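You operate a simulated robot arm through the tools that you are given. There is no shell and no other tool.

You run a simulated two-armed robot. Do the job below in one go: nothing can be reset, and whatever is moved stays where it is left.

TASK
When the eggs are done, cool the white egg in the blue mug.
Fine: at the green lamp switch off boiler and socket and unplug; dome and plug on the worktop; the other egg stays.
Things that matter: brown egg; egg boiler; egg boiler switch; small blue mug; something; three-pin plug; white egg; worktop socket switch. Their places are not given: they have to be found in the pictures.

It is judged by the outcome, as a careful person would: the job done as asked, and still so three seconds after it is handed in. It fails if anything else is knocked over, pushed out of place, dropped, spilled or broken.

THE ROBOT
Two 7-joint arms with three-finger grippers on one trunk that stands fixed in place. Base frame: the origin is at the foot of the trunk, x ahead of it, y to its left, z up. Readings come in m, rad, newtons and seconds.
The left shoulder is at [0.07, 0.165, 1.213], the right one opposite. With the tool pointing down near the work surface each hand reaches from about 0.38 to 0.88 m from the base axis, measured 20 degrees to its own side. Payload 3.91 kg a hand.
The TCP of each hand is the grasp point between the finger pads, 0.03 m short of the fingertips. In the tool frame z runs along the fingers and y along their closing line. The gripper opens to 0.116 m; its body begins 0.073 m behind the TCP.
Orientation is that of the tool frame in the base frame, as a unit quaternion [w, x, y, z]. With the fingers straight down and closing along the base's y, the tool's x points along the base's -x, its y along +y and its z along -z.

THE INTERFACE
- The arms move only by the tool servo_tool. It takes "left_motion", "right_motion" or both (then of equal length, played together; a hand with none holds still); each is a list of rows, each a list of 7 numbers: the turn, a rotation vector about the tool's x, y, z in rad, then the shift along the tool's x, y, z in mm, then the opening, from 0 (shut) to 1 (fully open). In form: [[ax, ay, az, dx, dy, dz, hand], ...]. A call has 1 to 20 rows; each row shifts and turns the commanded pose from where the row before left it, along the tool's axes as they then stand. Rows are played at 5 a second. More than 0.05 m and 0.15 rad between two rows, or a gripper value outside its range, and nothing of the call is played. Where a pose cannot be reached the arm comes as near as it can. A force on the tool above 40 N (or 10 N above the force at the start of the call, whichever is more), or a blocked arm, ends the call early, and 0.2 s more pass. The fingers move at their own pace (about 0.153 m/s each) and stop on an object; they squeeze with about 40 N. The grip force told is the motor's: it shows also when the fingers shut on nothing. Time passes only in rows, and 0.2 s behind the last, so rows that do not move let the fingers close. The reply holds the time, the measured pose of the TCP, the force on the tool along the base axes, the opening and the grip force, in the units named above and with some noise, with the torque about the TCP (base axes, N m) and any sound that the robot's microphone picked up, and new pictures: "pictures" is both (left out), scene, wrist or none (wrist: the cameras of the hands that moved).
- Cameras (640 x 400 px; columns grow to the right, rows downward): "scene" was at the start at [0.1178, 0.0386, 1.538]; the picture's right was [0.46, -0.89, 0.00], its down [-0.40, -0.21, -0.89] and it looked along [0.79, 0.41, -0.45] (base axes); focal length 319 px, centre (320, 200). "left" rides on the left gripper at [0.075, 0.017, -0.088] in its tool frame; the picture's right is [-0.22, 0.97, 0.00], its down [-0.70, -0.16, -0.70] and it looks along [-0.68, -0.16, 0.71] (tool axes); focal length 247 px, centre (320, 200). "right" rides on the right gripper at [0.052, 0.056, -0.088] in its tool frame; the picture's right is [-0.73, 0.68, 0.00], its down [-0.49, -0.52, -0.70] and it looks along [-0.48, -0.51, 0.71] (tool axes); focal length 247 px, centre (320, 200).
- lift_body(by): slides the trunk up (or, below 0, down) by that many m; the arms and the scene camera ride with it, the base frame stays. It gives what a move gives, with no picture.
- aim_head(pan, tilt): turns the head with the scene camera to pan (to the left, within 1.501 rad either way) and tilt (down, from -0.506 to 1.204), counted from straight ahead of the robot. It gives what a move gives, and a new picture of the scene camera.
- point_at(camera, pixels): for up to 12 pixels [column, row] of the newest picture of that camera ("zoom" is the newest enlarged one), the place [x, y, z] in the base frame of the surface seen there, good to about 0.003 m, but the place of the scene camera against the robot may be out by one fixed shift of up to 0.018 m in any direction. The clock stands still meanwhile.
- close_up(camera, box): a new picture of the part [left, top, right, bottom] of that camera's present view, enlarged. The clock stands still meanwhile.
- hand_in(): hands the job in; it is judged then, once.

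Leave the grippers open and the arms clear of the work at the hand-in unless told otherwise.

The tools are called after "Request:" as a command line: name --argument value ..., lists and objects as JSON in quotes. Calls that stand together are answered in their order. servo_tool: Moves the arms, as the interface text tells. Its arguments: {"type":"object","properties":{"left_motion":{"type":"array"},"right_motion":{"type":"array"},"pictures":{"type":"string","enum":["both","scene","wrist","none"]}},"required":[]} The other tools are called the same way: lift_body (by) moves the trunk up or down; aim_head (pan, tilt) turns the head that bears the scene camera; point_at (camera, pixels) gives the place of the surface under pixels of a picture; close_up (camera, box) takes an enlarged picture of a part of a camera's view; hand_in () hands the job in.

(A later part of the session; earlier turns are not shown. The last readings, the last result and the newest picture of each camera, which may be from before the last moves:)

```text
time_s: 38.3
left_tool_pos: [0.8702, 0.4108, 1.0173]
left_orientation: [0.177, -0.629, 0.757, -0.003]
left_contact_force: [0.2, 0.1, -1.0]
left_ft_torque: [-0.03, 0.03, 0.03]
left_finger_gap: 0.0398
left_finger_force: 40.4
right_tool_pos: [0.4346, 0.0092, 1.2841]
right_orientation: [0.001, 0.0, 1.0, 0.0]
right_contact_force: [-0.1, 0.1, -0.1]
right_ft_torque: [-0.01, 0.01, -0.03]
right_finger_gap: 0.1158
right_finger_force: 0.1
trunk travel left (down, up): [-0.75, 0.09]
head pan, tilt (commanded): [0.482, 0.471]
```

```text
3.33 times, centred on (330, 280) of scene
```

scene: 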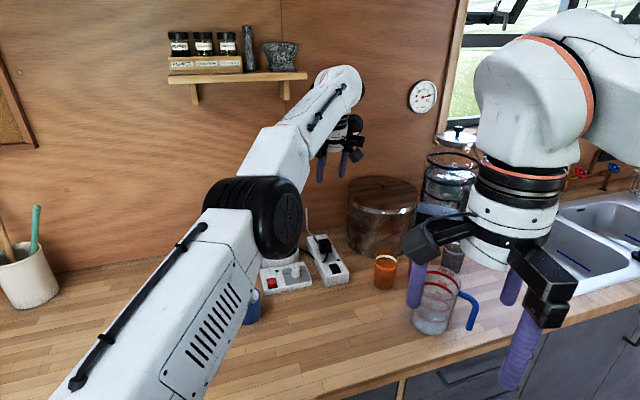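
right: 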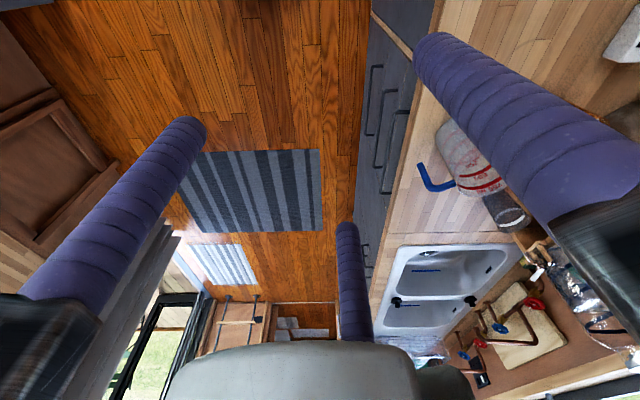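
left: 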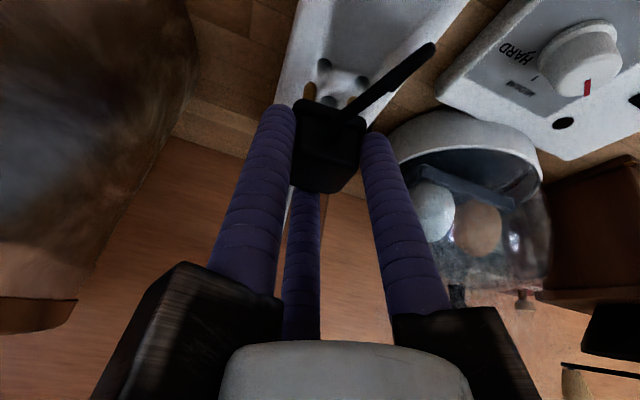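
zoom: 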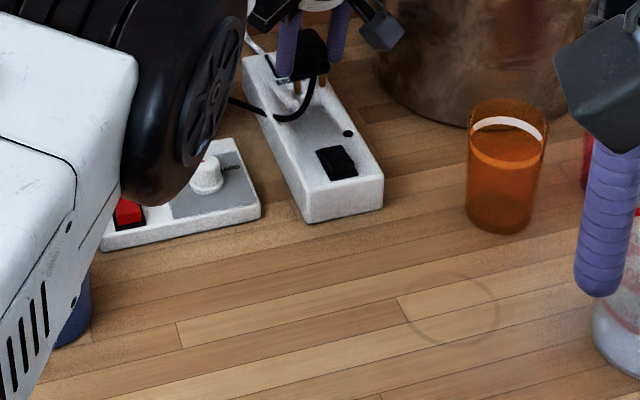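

The worktop is at z ≈ 0.90, and there's a free spot at about (0.715, 0.33), 5 cm in front of the strip's near end. I'll raise the plug 45 mm and start moving it there, watching for any cord tug.

Request:
servo_tool --left_motion '[[0, 0, 0, -6.0, -5.1, -21.1, 0], [0, 0, 0, -6.0, -5.1, -21.1, 0], [0, 0, 0, 16.6, 21.8, -9.95, 0], [0, 0, 0, 16.6, 21.8, -9.95, 0], [0, 0, 0, 16.6, 21.8, -9.95, 0], [0, 0, 0, 0, 0, 0, 0]]' --pictures "both"

```text
time_s: 39.7
left_tool_pos: [0.792, 0.3704, 1.062]
left_orientation: [0.176, -0.629, 0.757, -0.002]
left_contact_force: [-0.8, -0.2, -1.0]
left_ft_torque: [0.02, -0.01, -0.01]
left_finger_gap: 0.0397
left_finger_force: 40.4
right_tool_pos: [0.4344, 0.0089, 1.2838]
right_orientation: [-0.001, 0.001, 1.0, 0.0]
right_contact_force: [0.2, -0.4, -1.1]
right_ft_torque: [-0.02, -0.01, -0.03]
right_finger_gap: 0.1159
right_finger_force: 0.1
trunk travel left (down, up): [-0.75, 0.09]
head pan, tilt (commanded): [0.482, 0.471]
```

scene: 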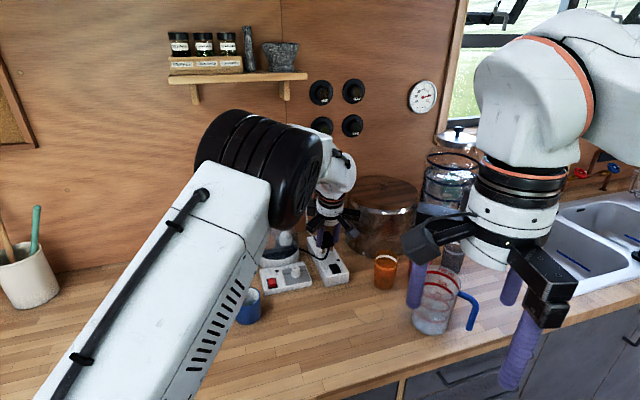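
left: 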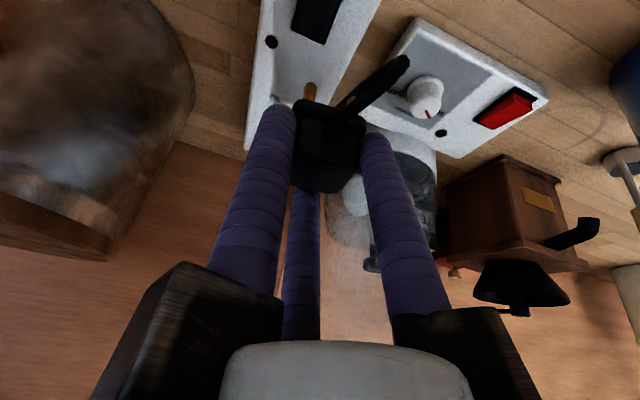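

No tug is felt. I'll check the cord before going on.

Request:
close_up --camera "scene" --box '[255, 190, 385, 300]'

```text
3.64 times, centred on (320, 245) of scene
```

zoom: 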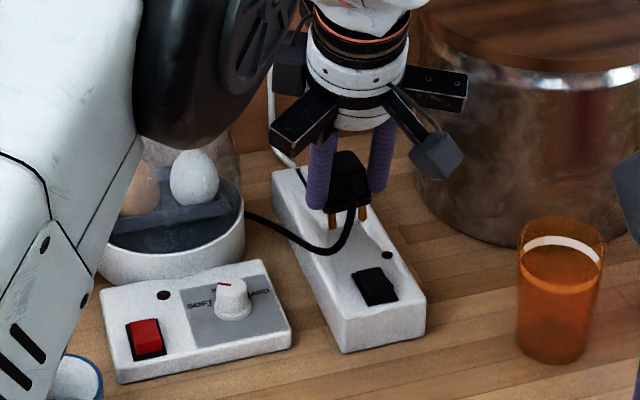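

The cord runs freely from plug to boiler. I'll go on to the spot in front of the strip at z 1.06.

Request:
servo_tool --left_motion '[[0, 0, 0, 16.6, 21.8, -9.95, 0], [0, 0, 0, 16.6, 21.8, -9.95, 0], [0, 0, 0, 16.6, 21.8, -9.95, 0], [0, 0, 0, 0, 0, 0, 0]]' --pictures "both"

Request:
close_up --camera "scene" --box '[255, 210, 385, 320]'

```text
time_s: 40.7
left_tool_pos: [0.7161, 0.3303, 1.0623]
left_orientation: [0.176, -0.63, 0.756, -0.003]
left_contact_force: [-0.4, 0.3, -0.4]
left_ft_torque: [0.0, 0.02, -0.01]
left_finger_gap: 0.04
left_finger_force: 40.3
right_tool_pos: [0.4345, 0.0082, 1.284]
right_orientation: [-0.001, 0.0, 1.0, 0.001]
right_contact_force: [0.7, 0.4, -0.1]
right_ft_torque: [0.0, 0.0, 0.02]
right_finger_gap: 0.1159
right_finger_force: 0.0
trunk travel left (down, up): [-0.75, 0.09]
head pan, tilt (commanded): [0.482, 0.471]
```

scene: 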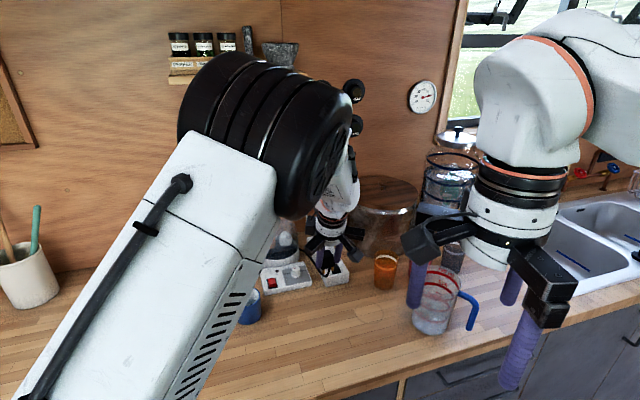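
left: 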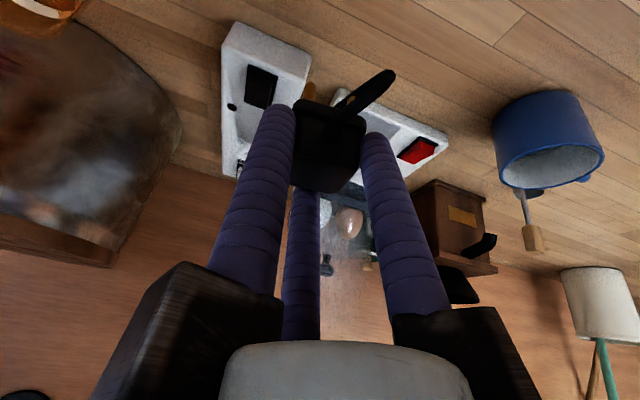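

```text
3.64 times, centred on (320, 265) of scene
```

zoom: 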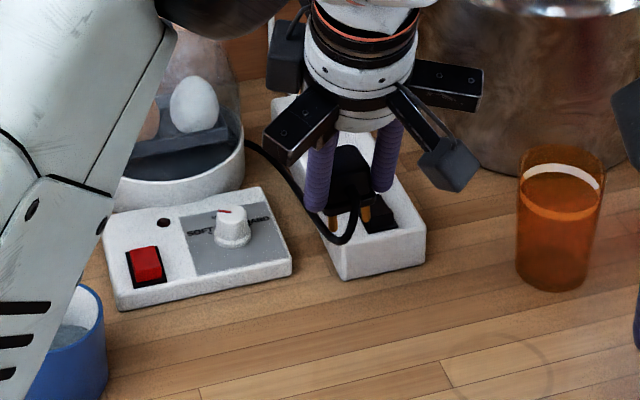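

No tug and nothing has moved. I'll lower toward the worktop, with the last part in small steps.

Request:
servo_tool --left_motion '[[0, 0, 0, 7.43, 6.3, 26.2, 0], [0, 0, 0, 7.43, 6.3, 26.2, 0], [0, 0, 0, 6.4, 5.4, 22.5, 0], [0, 0, 0, 0.8, 0.68, 2.8, 0], [0, 0, 0, 0.8, 0.68, 2.8, 0], [0, 0, 0, 0, 0, 0, 0]]' --pictures "wrist"

Request:
close_up --camera "scene" --box '[275, 230, 375, 320]'

```text
time_s: 42.1
left_tool_pos: [0.7153, 0.3295, 0.977]
left_orientation: [0.177, -0.629, 0.757, -0.002]
left_contact_force: [-0.2, 0.0, -0.2]
left_ft_torque: [-0.02, -0.03, 0.02]
left_finger_gap: 0.0397
left_finger_force: 39.7
right_tool_pos: [0.4342, 0.0093, 1.2841]
right_orientation: [-0.001, 0.0, 1.0, -0.001]
right_contact_force: [-0.5, -0.1, 0.3]
right_ft_torque: [0.01, 0.04, -0.03]
right_finger_gap: 0.1161
right_finger_force: 0.0
trunk travel left (down, up): [-0.75, 0.09]
head pan, tilt (commanded): [0.482, 0.471]
```

left: 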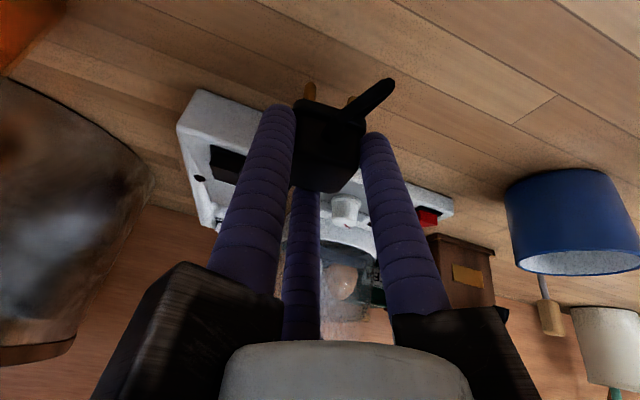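

```text
4.44 times, centred on (325, 275) of scene
```

zoom: 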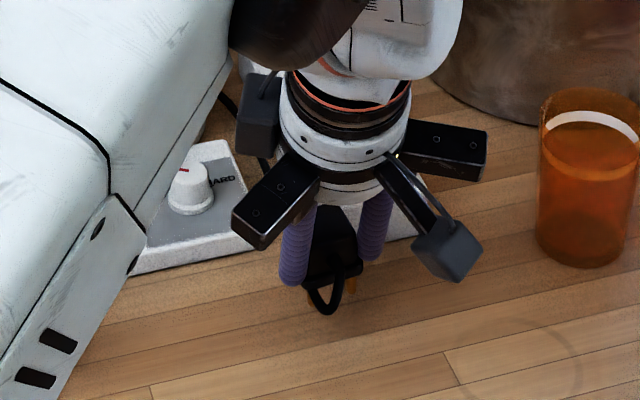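

Pins are nearly down (TCP z 0.977). I'll continue in 3 mm steps until I feel the worktop.

Request:
servo_tool --left_motion '[[0, 0, 0, 0.8, 0.68, 2.8, 0], [0, 0, 0, 0.8, 0.68, 2.8, 0], [0, 0, 0, 0.8, 0.68, 2.8, 0], [0, 0, 0, 0.53, 0.45, 1.87, 0], [0, 0, 0, 0.53, 0.45, 1.87, 0], [0, 0, 0, 0, 0, 0, 0]]' --pictures "none"

Request:
close_up --camera "scene" --box '[295, 260, 355, 310]'

```text
time_s: 43.5
left_tool_pos: [0.7142, 0.3285, 0.9641]
left_orientation: [0.178, -0.629, 0.757, -0.002]
left_contact_force: [0.8, -0.6, -0.4]
left_ft_torque: [0.01, 0.0, 0.03]
left_finger_gap: 0.0395
left_finger_force: 39.9
right_tool_pos: [0.4342, 0.0084, 1.2839]
right_orientation: [0.0, 0.001, 1.0, 0.0]
right_contact_force: [0.1, 0.2, 0.7]
right_ft_torque: [0.01, 0.05, 0.0]
right_finger_gap: 0.1158
right_finger_force: 0.0
trunk travel left (down, up): [-0.75, 0.09]
head pan, tilt (commanded): [0.482, 0.471]
```

```text
8.00 times, centred on (325, 285) of scene
```

zoom: 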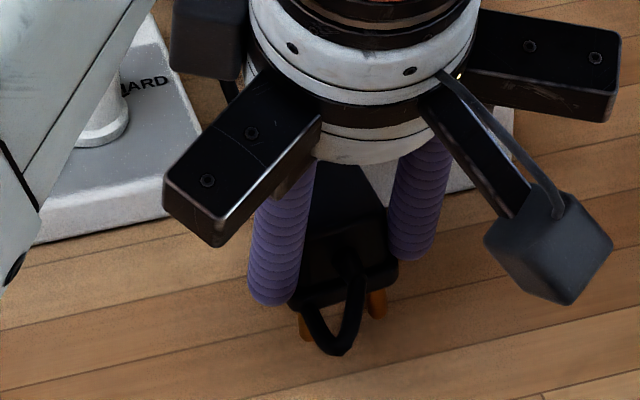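

No contact yet at 0.964; the pins look a few mm above the wood. I'll take a few more 2 mm steps.

Request:
servo_tool --left_motion '[[0, 0, 0, 0.53, 0.45, 1.87, 0], [0, 0, 0, 0.53, 0.45, 1.87, 0], [0, 0, 0, 0.4, 0.34, 1.4, 0], [0, 0, 0, 0, 0, 0, 0]]' --pictures "none"

Request:
close_up --camera "scene" --box '[295, 260, 355, 310]'

```text
time_s: 44.5
left_tool_pos: [0.714, 0.3291, 0.9595]
left_orientation: [0.178, -0.63, 0.756, -0.003]
left_contact_force: [0.4, 0.1, 3.1]
left_ft_torque: [0.03, 0.05, 0.03]
left_finger_gap: 0.04
left_finger_force: 40.2
right_tool_pos: [0.4331, 0.0092, 1.2844]
right_orientation: [0.0, 0.0, 1.0, -0.001]
right_contact_force: [0.3, -0.4, -0.3]
right_ft_torque: [0.02, -0.02, 0.0]
right_finger_gap: 0.1159
right_finger_force: 0.2
trunk travel left (down, up): [-0.75, 0.09]
head pan, tilt (commanded): [0.482, 0.471]
```

```text
8.00 times, centred on (325, 285) of scene
```

zoom: 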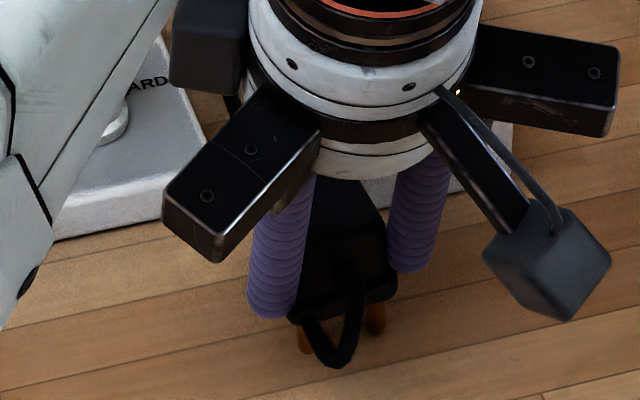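

There's a 3 N upward contact, so the pins rest on the wood. I'll open the fingers gently.

Request:
servo_tool --left_motion '[[0, 0, 0, 0, 0, 0, 0.37], [0, 0, 0, 0, 0, 0, 0.4], [0, 0, 0, 0, 0, 0, 0.45], [0, 0, 0, 0, 0, 0, 0.5], [0, 0, 0, 0, 0, 0, 0.55], [0, 0, 0, 0, 0, 0, 0.55]]' --pictures "wrist"

Request:
close_up --camera "scene" --box '[295, 260, 355, 310]'

```text
time_s: 45.9
left_tool_pos: [0.7141, 0.3284, 0.958]
left_orientation: [0.178, -0.629, 0.757, -0.002]
left_contact_force: [0.9, -0.6, -0.2]
left_ft_torque: [-0.03, 0.02, -0.01]
left_finger_gap: 0.0637
left_finger_force: 0.0
right_tool_pos: [0.4325, 0.0084, 1.2838]
right_orientation: [0.001, -0.001, 1.0, 0.0]
right_contact_force: [0.4, 1.0, 0.6]
right_ft_torque: [0.0, 0.02, -0.03]
right_finger_gap: 0.1161
right_finger_force: 0.1
trunk travel left (down, up): [-0.75, 0.09]
head pan, tilt (commanded): [0.482, 0.471]
```

left: 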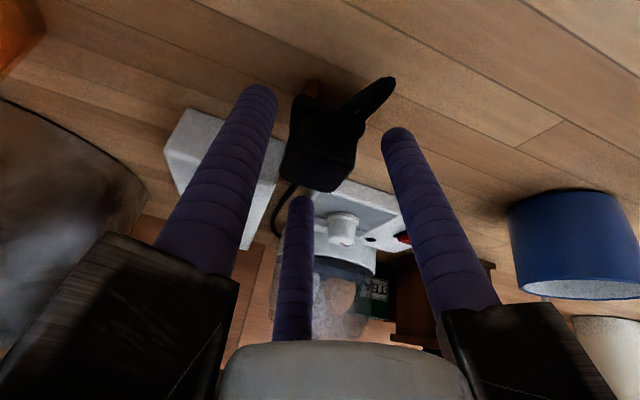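

```text
8.00 times, centred on (325, 285) of scene
```

zoom: 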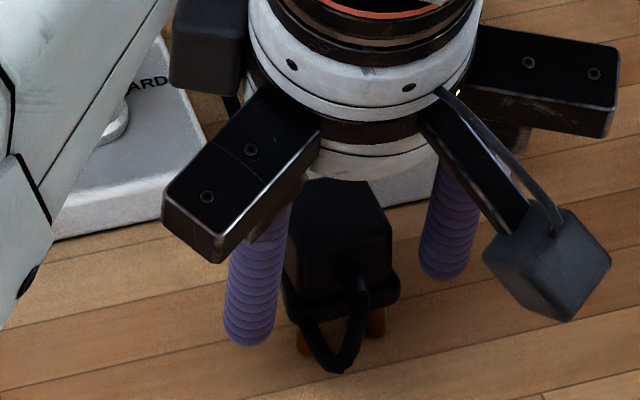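

The plug stands on its pins on the worktop and the fingers are clear of it. I'll raise the hand straight up.

Request:
servo_tool --left_motion '[[0, 0, 0, -2.66, -2.26, -9.37, 0.55], [0, 0, 0, -5.3, -4.5, -18.7, 0.55], [0, 0, 0, -10.6, -9.0, -37.5, 0.55], [0, 0, 0, -10.6, -9.0, -37.5, 0.55], [0, 0, 0, -10.6, -9.0, -37.5, 0.55], [0, 0, 0, 0, 0, 0, 0.55]]' --pictures "both"

Request:
close_up --camera "scene" --box '[255, 220, 385, 320]'

```text
time_s: 47.3
left_tool_pos: [0.7155, 0.3291, 1.1068]
left_orientation: [0.176, -0.629, 0.757, -0.002]
left_contact_force: [-0.1, -0.6, -0.2]
left_ft_torque: [-0.02, 0.01, -0.01]
left_finger_gap: 0.0638
left_finger_force: 0.1
right_tool_pos: [0.4339, 0.0089, 1.2833]
right_orientation: [0.0, 0.001, 1.0, 0.0]
right_contact_force: [0.1, 0.4, 0.2]
right_ft_torque: [0.02, 0.01, 0.0]
right_finger_gap: 0.116
right_finger_force: 0.0
trunk travel left (down, up): [-0.75, 0.09]
head pan, tilt (commanded): [0.482, 0.471]
```

scene: 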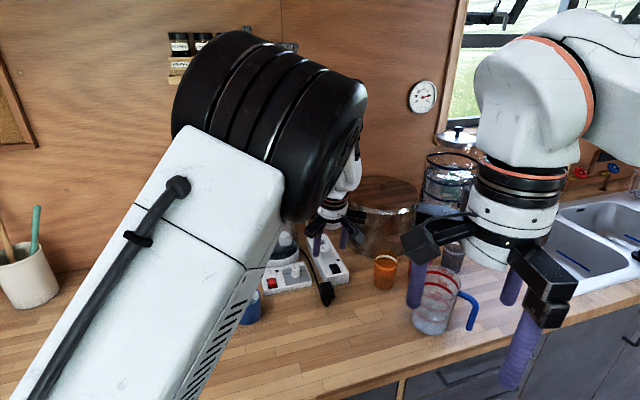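
left: 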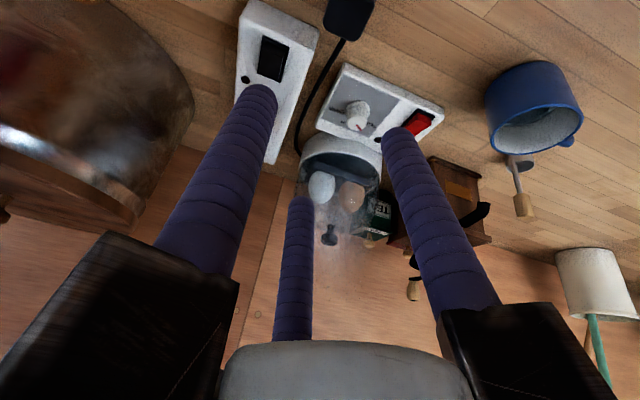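

```text
4.00 times, centred on (320, 270) of scene
```

zoom: 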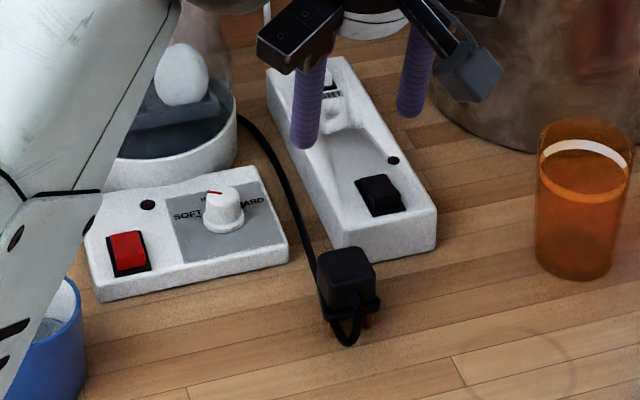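

The plug is standing on its pins and is stable. Next is the dome. I'll check the knob, the grinder beside it and the worktop's near edge, pulling the hand back first to unblock the views.

Request:
servo_tool --left_motion '[[0, 0, 0, 11.7, 37.8, -28.0, 0.8], [0, 0, 0, 11.7, 37.8, -28.0, 0.8], [0, 0, 0, 0, 0, 0, 0.8]]' --pictures "both"

```text
time_s: 48.1
left_tool_pos: [0.6245, 0.3108, 1.1353]
left_orientation: [0.176, -0.629, 0.757, -0.002]
left_contact_force: [0.2, -0.9, 0.3]
left_ft_torque: [0.01, 0.05, 0.0]
left_finger_gap: 0.0929
left_finger_force: 0.0
right_tool_pos: [0.4368, 0.0103, 1.2817]
right_orientation: [-0.002, 0.0, 1.0, 0.001]
right_contact_force: [0.7, 0.2, -0.1]
right_ft_torque: [0.01, 0.04, 0.0]
right_finger_gap: 0.1163
right_finger_force: 0.0
trunk travel left (down, up): [-0.75, 0.09]
head pan, tilt (commanded): [0.482, 0.471]
```

scene: 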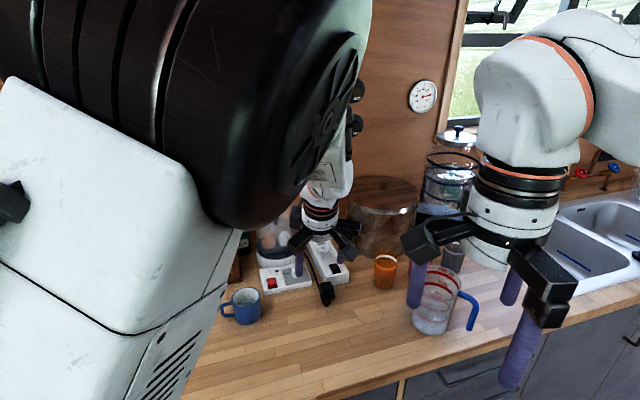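
left: 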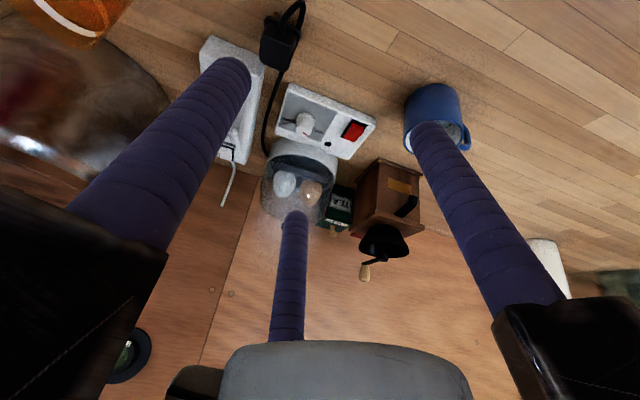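

The left wrist view now shows the grinder (390,195), its hopper (384,240) and its crank knob (367,270). I'll measure them and the mug.

Request:
point_at --camera "left" --pixels '[[367, 270], [384, 235], [362, 242], [407, 235], [385, 255], [365, 215], [415, 220], [400, 165], [340, 195], [335, 228], [408, 205], [325, 178]]'

Request:
close_up --camera "left" --box '[240, 120, 420, 300]'

Request:
point_at --camera "scene" --pixels '[[250, 380], [300, 385], [350, 385], [390, 375], [270, 340], [300, 340], [330, 340], [300, 370], [330, 370], [360, 340], [243, 297], [327, 290]]'

```text
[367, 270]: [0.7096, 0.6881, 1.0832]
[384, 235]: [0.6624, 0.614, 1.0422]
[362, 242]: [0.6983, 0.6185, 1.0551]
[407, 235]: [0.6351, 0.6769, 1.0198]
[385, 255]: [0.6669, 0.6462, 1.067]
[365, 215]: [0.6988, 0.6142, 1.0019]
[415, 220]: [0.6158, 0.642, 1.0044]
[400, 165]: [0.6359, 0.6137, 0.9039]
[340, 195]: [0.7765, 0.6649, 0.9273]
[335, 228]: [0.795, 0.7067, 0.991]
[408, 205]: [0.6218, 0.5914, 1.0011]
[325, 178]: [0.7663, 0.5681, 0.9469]
```

```text
2.22 times, centred on (330, 210) of left
```

zoom: 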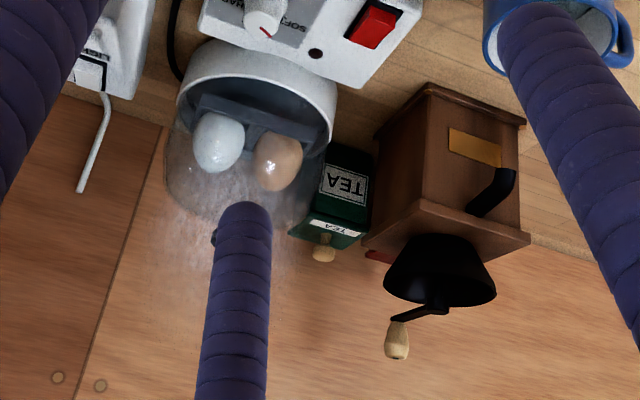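

```text
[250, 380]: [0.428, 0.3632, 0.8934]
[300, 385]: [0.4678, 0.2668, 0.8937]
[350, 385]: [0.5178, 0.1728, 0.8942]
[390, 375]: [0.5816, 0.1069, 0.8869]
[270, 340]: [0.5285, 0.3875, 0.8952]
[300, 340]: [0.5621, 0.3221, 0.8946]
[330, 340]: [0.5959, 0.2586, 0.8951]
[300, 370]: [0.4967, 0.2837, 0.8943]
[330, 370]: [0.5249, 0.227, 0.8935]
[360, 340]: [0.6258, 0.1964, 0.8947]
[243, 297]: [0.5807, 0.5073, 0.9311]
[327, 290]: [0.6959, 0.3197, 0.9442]
```

The grinder (hopper top about 1.07, crank knob (0.71, 0.69, 1.08)) is clear of the approach to the dome knob. For the dome I'll raise the trunk 0.09 m so the wrist is level with the shoulder through the lift. Then I'll reduce the tilt to about 0.28 rad and hover near the knob at (0.76, 0.50, 1.18).

Request:
lift_body --by 0.09

Request:
servo_tool --left_motion '[[-0.0134, 0.0951, -0.0191, 0, 0, 0, 0.8], [0, 0, 0, -33, -14.1, 16.8, 0.7], [0, 0, 0, -33, -14.1, 16.8, 0.6], [0, 0, 0, -33, -14.1, 16.8, 0.5], [0, 0, 0, -33, -14.1, 16.8, 0.5], [0, 0, 0, -33, -14.1, 16.8, 0.5], [0, 0, 0, -33, -14.1, 16.8, 0.5], [0, 0, 0, 0, 0, 0, 0.5]]' --pictures "both"

```text
time_s: 49.4
left_tool_pos: [0.6228, 0.3099, 1.2265]
left_orientation: [0.177, -0.629, 0.757, -0.002]
left_contact_force: [0.1, 0.1, -0.3]
left_ft_torque: [0.03, 0.01, 0.01]
left_finger_gap: 0.0927
left_finger_force: 0.1
right_tool_pos: [0.4342, 0.0092, 1.3739]
right_orientation: [-0.001, 0.0, 1.0, 0.0]
right_contact_force: [0.1, 1.5, -1.2]
right_ft_torque: [-0.01, 0.02, -0.01]
right_finger_gap: 0.1161
right_finger_force: 0.1
trunk travel left (down, up): [-0.84, 0.0]
head pan, tilt (commanded): [0.482, 0.471]
```

```text
time_s: 51.1
left_tool_pos: [0.7574, 0.4995, 1.1841]
left_orientation: [0.136, -0.637, 0.758, -0.029]
left_contact_force: [-0.6, 1.0, 0.2]
left_ft_torque: [0.01, -0.01, 0.04]
left_finger_gap: 0.0579
left_finger_force: 0.0
right_tool_pos: [0.4334, 0.0084, 1.3748]
right_orientation: [0.001, -0.001, 1.0, 0.001]
right_contact_force: [-0.9, 0.5, 0.6]
right_ft_torque: [0.0, -0.01, 0.01]
right_finger_gap: 0.1158
right_finger_force: 0.2
trunk travel left (down, up): [-0.84, 0.0]
head pan, tilt (commanded): [0.482, 0.471]
```

scene: 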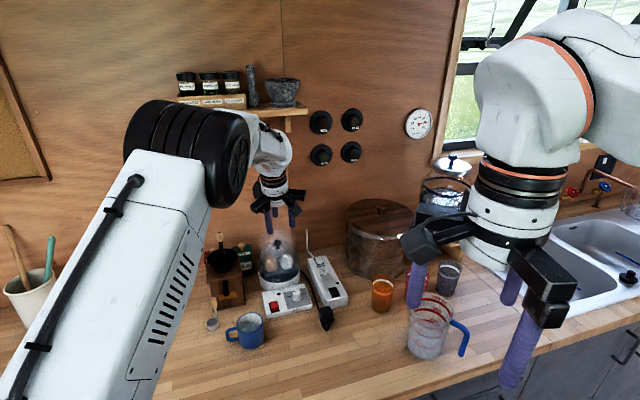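
left: 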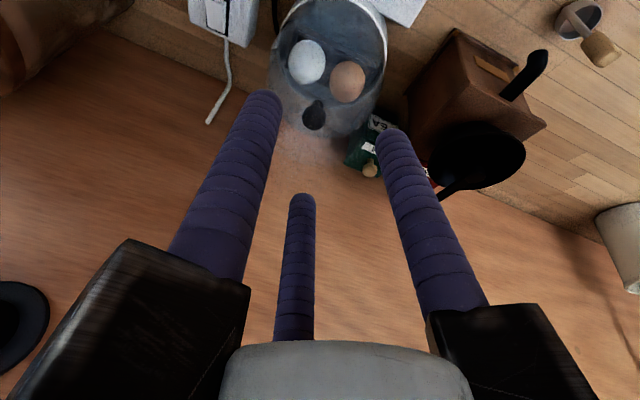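

Good view: the knob is at (316,115) in the wrist picture, with both eggs visible through the dome. I'll zoom and measure.

Request:
close_up --camera "left" --box '[250, 10, 400, 150]'

Request:
close_up --camera "scene" --box '[235, 190, 325, 300]'

Request:
point_at --camera "left" --pixels '[[312, 118], [316, 112], [320, 105], [309, 125], [318, 124], [307, 62], [347, 80], [330, 30], [275, 60], [385, 60], [345, 130], [300, 120]]'

```text
2.86 times, centred on (325, 80) of left
```

zoom: 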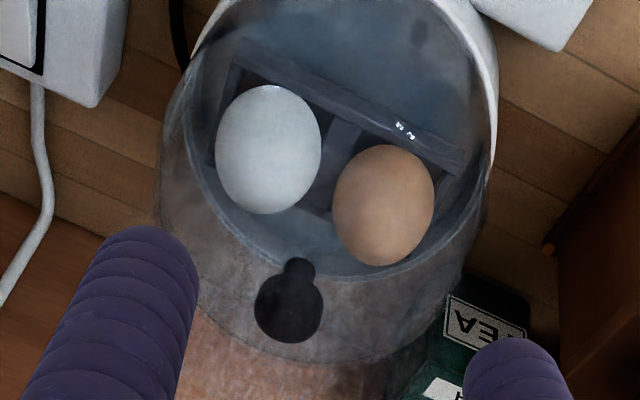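

```text
3.64 times, centred on (280, 245) of scene
```

zoom: 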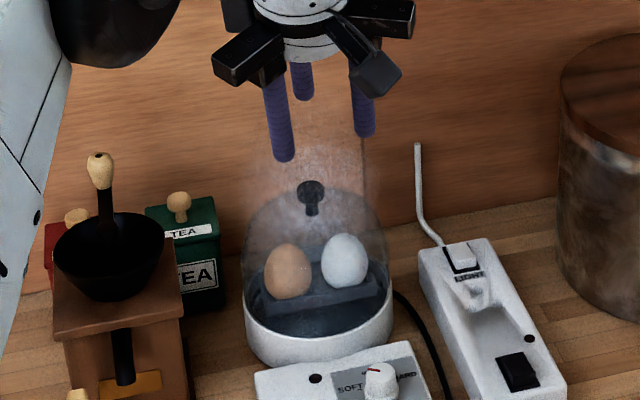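

```text
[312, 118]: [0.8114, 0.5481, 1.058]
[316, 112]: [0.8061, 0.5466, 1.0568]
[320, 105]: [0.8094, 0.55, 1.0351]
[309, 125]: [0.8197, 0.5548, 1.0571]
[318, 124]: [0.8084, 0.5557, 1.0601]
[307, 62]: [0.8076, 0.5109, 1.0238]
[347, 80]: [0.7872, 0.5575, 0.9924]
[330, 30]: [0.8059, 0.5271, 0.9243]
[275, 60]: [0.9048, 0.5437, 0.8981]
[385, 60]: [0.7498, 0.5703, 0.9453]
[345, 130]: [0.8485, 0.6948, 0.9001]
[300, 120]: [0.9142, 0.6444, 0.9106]
```

The knob cap is about 24 mm wide, centred at (0.811, 0.551), spanning z 1.048–1.059, with the dome's top at about 1.035. I'll hover right above it at TCP (0.808, 0.549, 1.115).

Request:
servo_tool --left_motion '[[0, 0, 0, -14.7, -8.0, 28.3, 0.5], [0, 0, 0, -14.7, -8.0, 28.3, 0.5], [0, 0, 0, -14.7, -8.0, 28.3, 0.5], [0, 0, 0, 0, 0, 0, 0.5]]' --pictures "wrist"

Request:
close_up --camera "left" --box '[240, 40, 420, 220]'

Request:
close_up --camera "scene" --box '[235, 190, 325, 300]'

```text
time_s: 52.1
left_tool_pos: [0.8076, 0.5502, 1.1148]
left_orientation: [0.136, -0.637, 0.758, -0.029]
left_contact_force: [-0.2, -0.7, -0.4]
left_ft_torque: [-0.02, -0.01, 0.01]
left_finger_gap: 0.0582
left_finger_force: 0.0
right_tool_pos: [0.4347, 0.0082, 1.3746]
right_orientation: [0.0, 0.0, 1.0, 0.001]
right_contact_force: [-0.3, -0.7, 0.1]
right_ft_torque: [0.0, -0.01, -0.01]
right_finger_gap: 0.1158
right_finger_force: 0.1
trunk travel left (down, up): [-0.84, 0.0]
head pan, tilt (commanded): [0.482, 0.471]
```

left: 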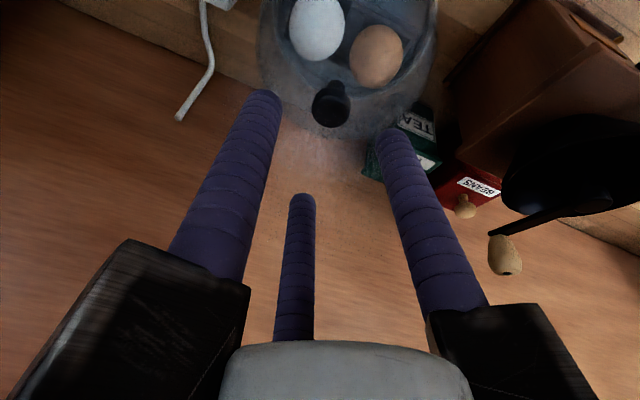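

```text
2.22 times, centred on (330, 130) of left
```

zoom: 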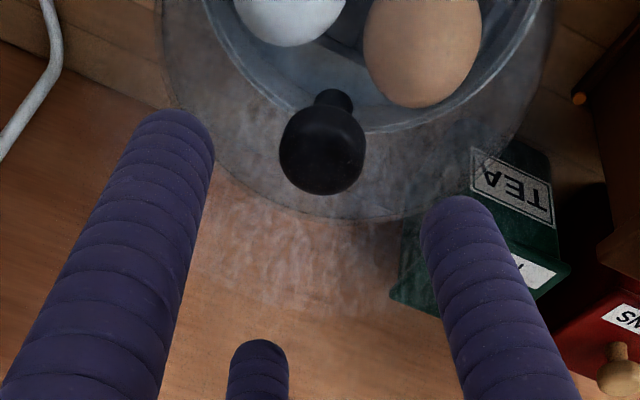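

```text
3.64 times, centred on (280, 245) of scene
```

zoom: 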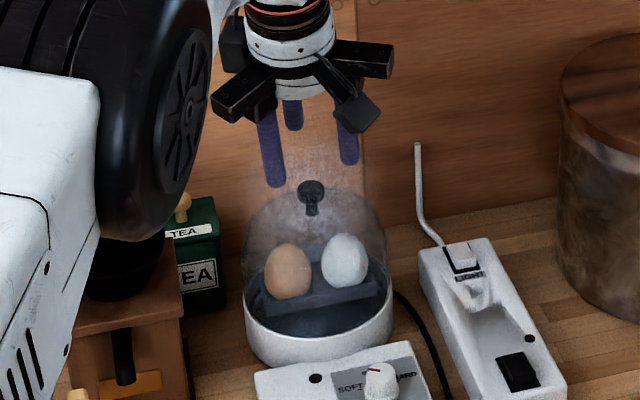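

Hand centred above the knob. I'll measure the knob again from here, then descend.

Request:
point_at --camera "left" --pixels '[[331, 112], [320, 108], [342, 110], [330, 120], [334, 101], [326, 117], [337, 116], [333, 92]]'

```text
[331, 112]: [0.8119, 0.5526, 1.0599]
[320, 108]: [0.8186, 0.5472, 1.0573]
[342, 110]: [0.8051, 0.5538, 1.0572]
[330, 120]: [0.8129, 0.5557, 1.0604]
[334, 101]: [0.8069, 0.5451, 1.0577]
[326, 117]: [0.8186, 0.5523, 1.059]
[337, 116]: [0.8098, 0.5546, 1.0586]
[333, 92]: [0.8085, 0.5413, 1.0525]
```

Cap centre confirmed at (0.811, 0.5505). I'll descend 47 mm to TCP z ≈ 1.068 around the knob.

Request:
servo_tool --left_motion '[[0, 0, 0, 2.35, 2.5, 11.25, 0.5], [0, 0, 0, 2.35, 2.5, 11.25, 0.5], [0, 0, 0, 2.35, 2.5, 11.25, 0.5], [0, 0, 0, 2.35, 2.5, 11.25, 0.5], [0, 0, 0, 0, 0, 0, 0.5]]' --pictures "wrist"

Request:
close_up --camera "left" --box '[240, 60, 420, 220]'

Request:
close_up --camera "scene" --box '[245, 200, 315, 280]'

```text
time_s: 53.4
left_tool_pos: [0.8079, 0.5469, 1.0661]
left_orientation: [0.136, -0.637, 0.758, -0.029]
left_contact_force: [0.1, -0.4, -0.2]
left_ft_torque: [0.0, 0.04, 0.0]
left_finger_gap: 0.0581
left_finger_force: 0.0
right_tool_pos: [0.4346, 0.01, 1.3731]
right_orientation: [0.0, -0.001, 1.0, -0.001]
right_contact_force: [-0.7, -0.4, -0.8]
right_ft_torque: [-0.01, 0.0, 0.0]
right_finger_gap: 0.1159
right_finger_force: 0.1
trunk travel left (down, up): [-0.84, 0.0]
head pan, tilt (commanded): [0.482, 0.471]
```

left: 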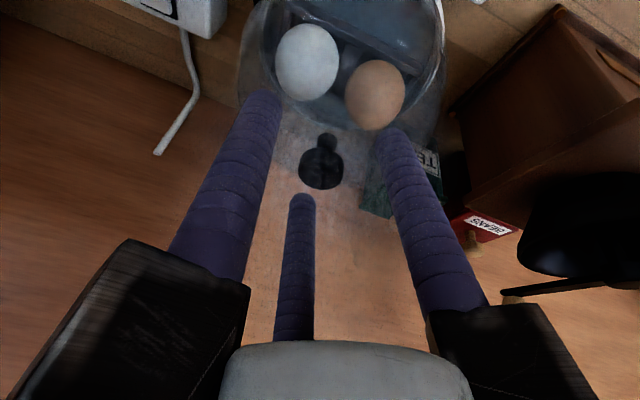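

```text
2.50 times, centred on (330, 140) of left
```

zoom: 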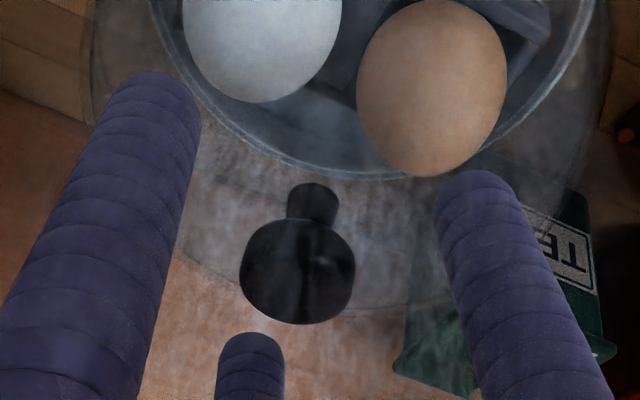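

```text
5.00 times, centred on (280, 240) of scene
```

zoom: 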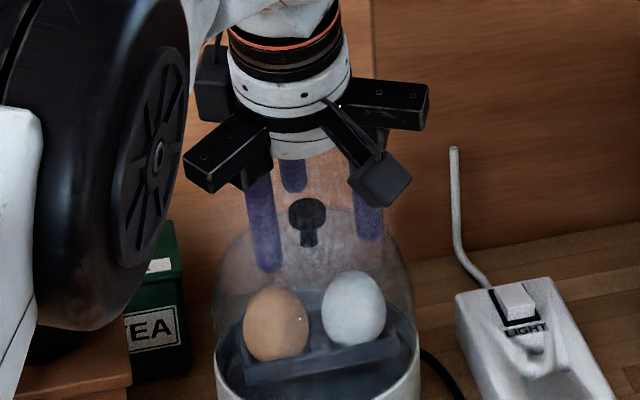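

The fingers straddle the knob with no contact. I'll close on the cap.

Request:
servo_tool --left_motion '[[0, 0, 0, 0, 0, 0, 0.35], [0, 0, 0, 0, 0, 0, 0.25], [0, 0, 0, 0, 0, 0, 0.15], [0, 0, 0, 0, 0, 0, 0.0], [0, 0, 0, 0, 0, 0, 0.0]]' --pictures "wrist"

Request:
close_up --camera "left" --box '[240, 60, 420, 220]'

Request:
close_up --camera "scene" --box '[245, 200, 315, 290]'

```text
time_s: 54.5
left_tool_pos: [0.8096, 0.5475, 1.0663]
left_orientation: [0.136, -0.638, 0.757, -0.03]
left_contact_force: [-0.5, -0.1, 1.0]
left_ft_torque: [-0.1, -0.04, 0.04]
left_finger_gap: 0.0243
left_finger_force: 40.8
right_tool_pos: [0.434, 0.0091, 1.3729]
right_orientation: [0.0, -0.001, 1.0, 0.0]
right_contact_force: [0.3, 0.6, -0.2]
right_ft_torque: [-0.01, -0.03, -0.03]
right_finger_gap: 0.116
right_finger_force: 0.0
trunk travel left (down, up): [-0.84, 0.0]
head pan, tilt (commanded): [0.482, 0.471]
```

left: 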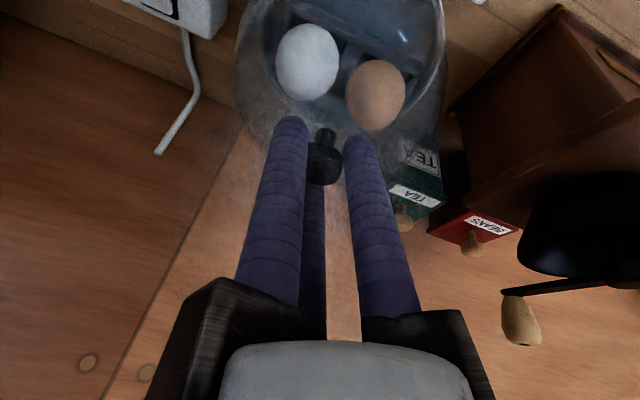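

```text
2.50 times, centred on (330, 140) of left
```

zoom: 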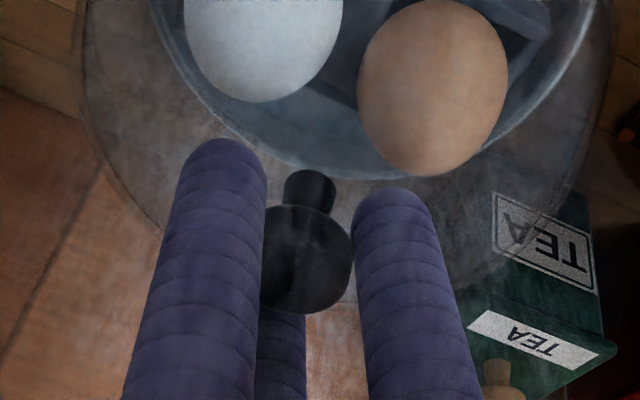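

```text
4.44 times, centred on (280, 245) of scene
```

zoom: 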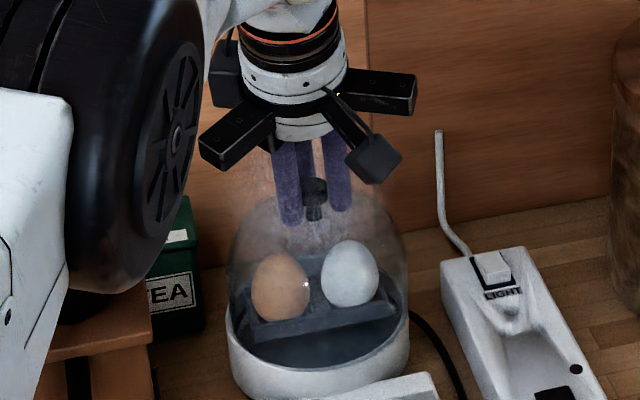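

Gripped at a 24 mm gap. I'll lift slowly by 30 mm straight up and check that the dome comes along.

Request:
servo_tool --left_motion '[[0, 0, 0, -0.85, -1.1, -4.8, 0], [0, 0, 0, -0.85, -1.1, -4.8, 0], [0, 0, 0, -1.7, -2.2, -9.6, 0], [0, 0, 0, -1.7, -2.2, -9.6, 0], [0, 0, 0, 0, 0, 0, 0]]' --pictures "wrist"

Request:
close_up --camera "scene" --box '[235, 190, 325, 300]'

```text
time_s: 55.8
left_tool_pos: [0.8076, 0.5475, 1.0963]
left_orientation: [0.137, -0.637, 0.758, -0.028]
left_contact_force: [-0.1, 0.0, -2.0]
left_ft_torque: [-0.05, 0.02, -0.02]
left_finger_gap: 0.024
left_finger_force: 39.5
right_tool_pos: [0.4344, 0.0091, 1.3723]
right_orientation: [-0.001, -0.001, 1.0, 0.0]
right_contact_force: [0.9, -0.3, 0.1]
right_ft_torque: [-0.01, -0.01, -0.02]
right_finger_gap: 0.1161
right_finger_force: 0.0
trunk travel left (down, up): [-0.84, 0.0]
head pan, tilt (commanded): [0.482, 0.471]
```

left: 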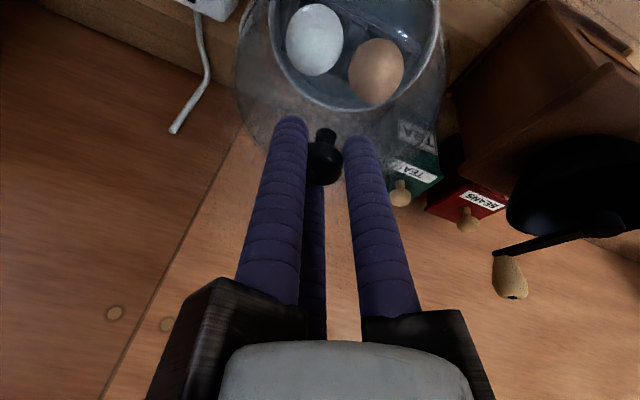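

```text
3.64 times, centred on (280, 245) of scene
```

zoom: 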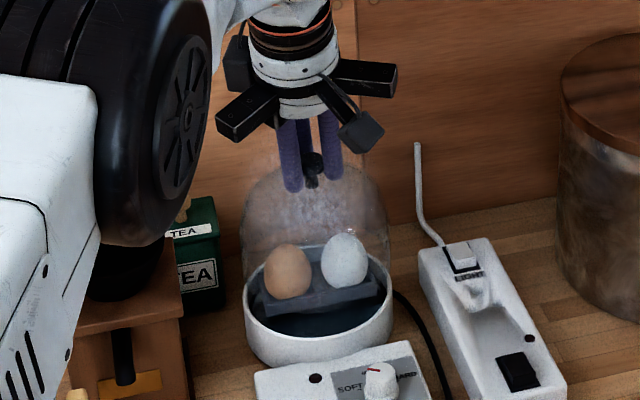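

The dome is up, level and carried (about 2 N). I'll lift another 45 mm so its rim clears the eggs and check.

Request:
servo_tool --left_motion '[[0, 0, 0, -2.5, -3.3, -14.4, 0], [0, 0, 0, -2.5, -3.3, -14.4, 0], [0, 0, 0, -2.5, -3.3, -14.4, 0], [0, 0, 0, -1.7, -2.2, -9.6, 0], [0, 0, 0, 0, 0, 0, 0]]' --pictures "both"

Request:
close_up --camera "scene" --box '[235, 190, 325, 300]'

```text
time_s: 57.0
left_tool_pos: [0.8092, 0.5466, 1.1517]
left_orientation: [0.135, -0.637, 0.758, -0.028]
left_contact_force: [0.7, -0.2, -0.8]
left_ft_torque: [-0.04, -0.01, 0.01]
left_finger_gap: 0.0243
left_finger_force: 39.5
right_tool_pos: [0.4352, 0.0092, 1.3737]
right_orientation: [0.0, 0.0, 1.0, -0.001]
right_contact_force: [-0.6, 0.0, -0.6]
right_ft_torque: [0.02, -0.01, 0.0]
right_finger_gap: 0.1159
right_finger_force: 0.1
trunk travel left (down, up): [-0.84, 0.0]
head pan, tilt (commanded): [0.482, 0.471]
```

scene: 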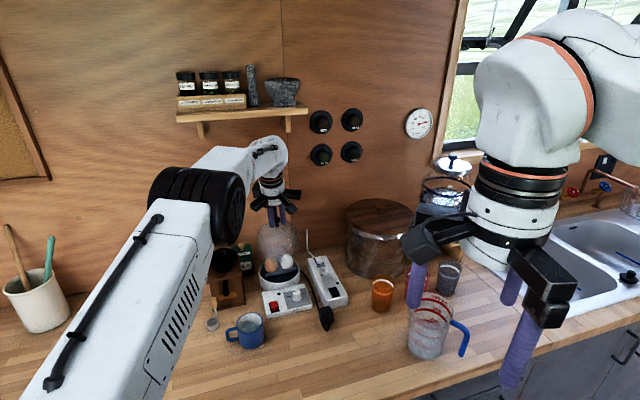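
left: 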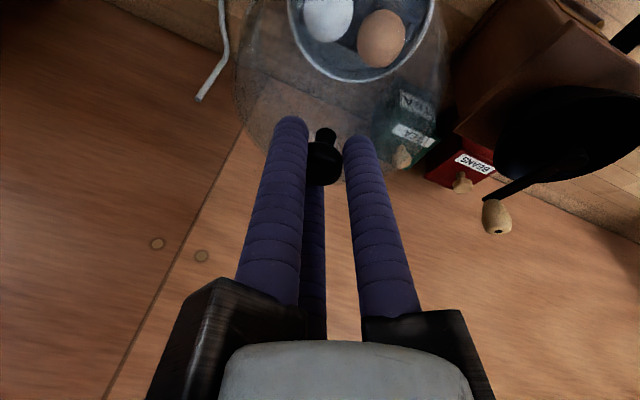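

```text
3.64 times, centred on (280, 245) of scene
```

zoom: 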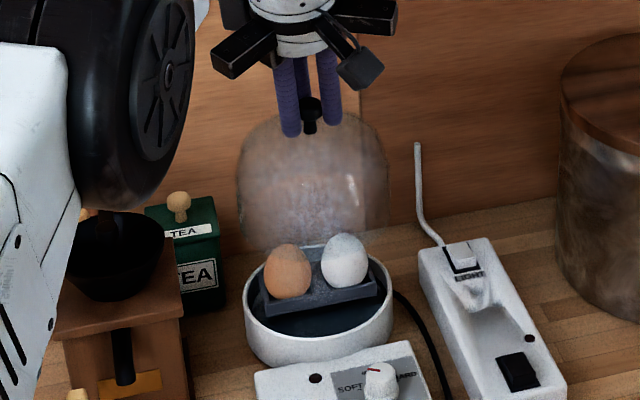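

The dome's rim is now above the eggs (lifted 85 mm). I'll carry it toward the free worktop at (0.58, 0.31), checking halfway.

Request:
servo_tool --left_motion '[[0, 0, 0, 10.0, 6.0, -9.0, 0], [0, 0, 0, 23.75, 15.3, -10.0, 0], [0, 0, 0, 23.75, 15.3, -10.0, 0], [0, 0, 0, 23.75, 15.3, -10.0, 0], [0, 0, 0, 23.75, 15.3, -10.0, 0], [0, 0, 0, 0, 0, 0, 0]]' --pictures "both"

```text
time_s: 58.4
left_tool_pos: [0.7163, 0.4511, 1.1642]
left_orientation: [0.136, -0.638, 0.758, -0.029]
left_contact_force: [0.9, -0.6, -0.5]
left_ft_torque: [-0.09, 0.0, -0.01]
left_finger_gap: 0.0243
left_finger_force: 40.1
right_tool_pos: [0.4349, 0.0089, 1.3747]
right_orientation: [-0.001, 0.0, 1.0, 0.0]
right_contact_force: [0.2, 0.2, 0.2]
right_ft_torque: [0.01, 0.01, -0.03]
right_finger_gap: 0.1159
right_finger_force: 0.0
trunk travel left (down, up): [-0.84, 0.0]
head pan, tilt (commanded): [0.482, 0.471]
```

scene: 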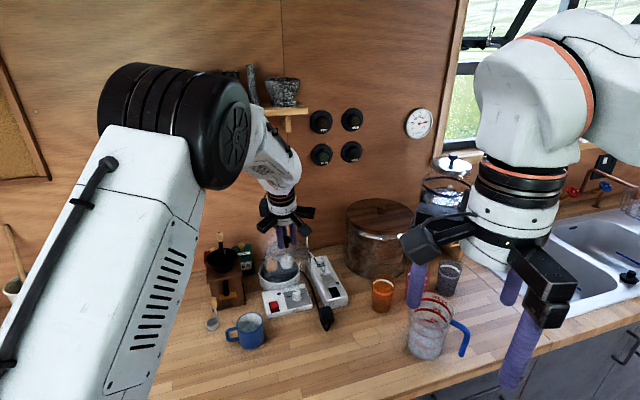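
left: 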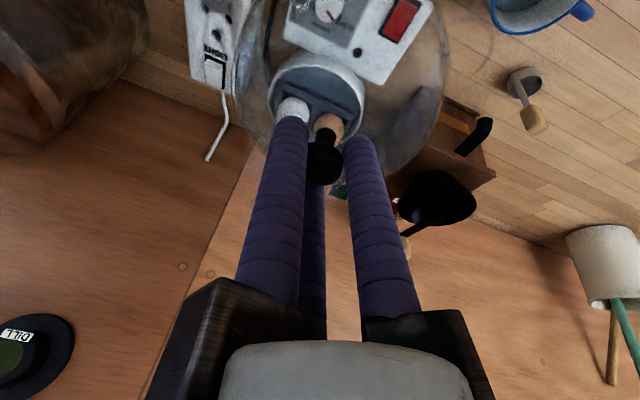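

Halfway, all clear. I'll continue to above (0.58, 0.31).

Request:
servo_tool --left_motion '[[0, 0, 0, 22.6, 14.9, -7.3, 0], [0, 0, 0, 22.6, 14.9, -7.3, 0], [0, 0, 0, 22.6, 14.9, -7.3, 0], [0, 0, 0, 22.6, 14.9, -7.3, 0], [0, 0, 0, 22.6, 14.9, -7.3, 0], [0, 0, 0, 22.6, 14.9, -7.3, 0], [0, 0, 0, 22.6, 14.9, -7.3, 0], [0, 0, 0, 0, 0, 0, 0]]' --pictures "both"

Request:
close_up --camera "scene" --box '[220, 200, 380, 360]'

```text
time_s: 60.1
left_tool_pos: [0.5786, 0.3086, 1.1667]
left_orientation: [0.136, -0.637, 0.758, -0.029]
left_contact_force: [0.8, 0.2, -1.8]
left_ft_torque: [-0.01, 0.02, 0.0]
left_finger_gap: 0.024
left_finger_force: 39.8
right_tool_pos: [0.4345, 0.0097, 1.3729]
right_orientation: [-0.001, 0.0, 1.0, 0.0]
right_contact_force: [-0.4, 0.0, -0.1]
right_ft_torque: [-0.01, 0.04, -0.03]
right_finger_gap: 0.1161
right_finger_force: 0.1
trunk travel left (down, up): [-0.84, 0.0]
head pan, tilt (commanded): [0.482, 0.471]
```

scene: 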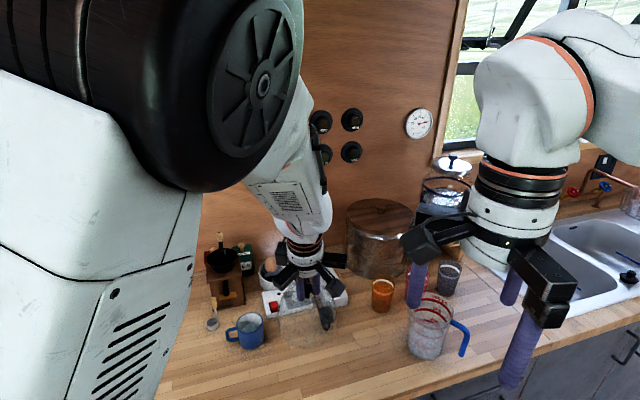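
left: 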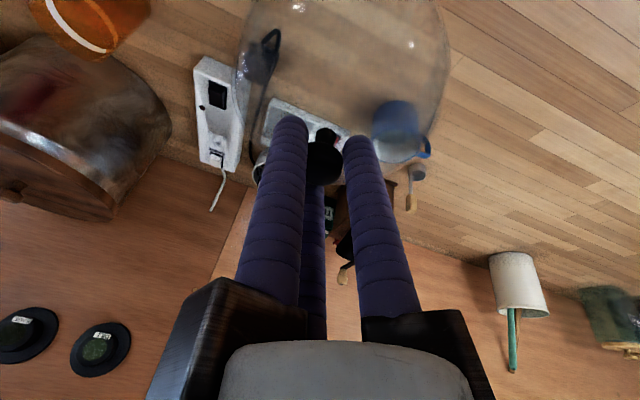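

```text
2.50 times, centred on (300, 280) of scene
```

zoom: 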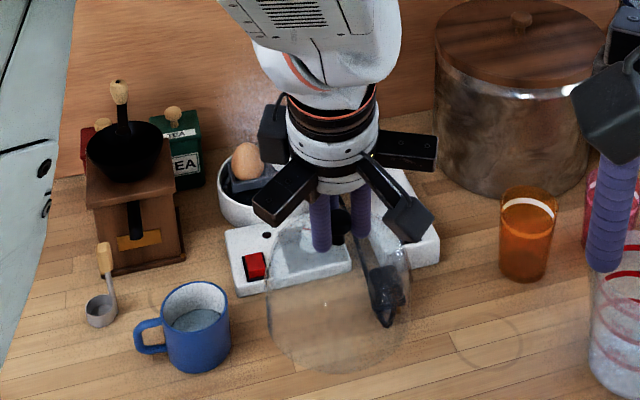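

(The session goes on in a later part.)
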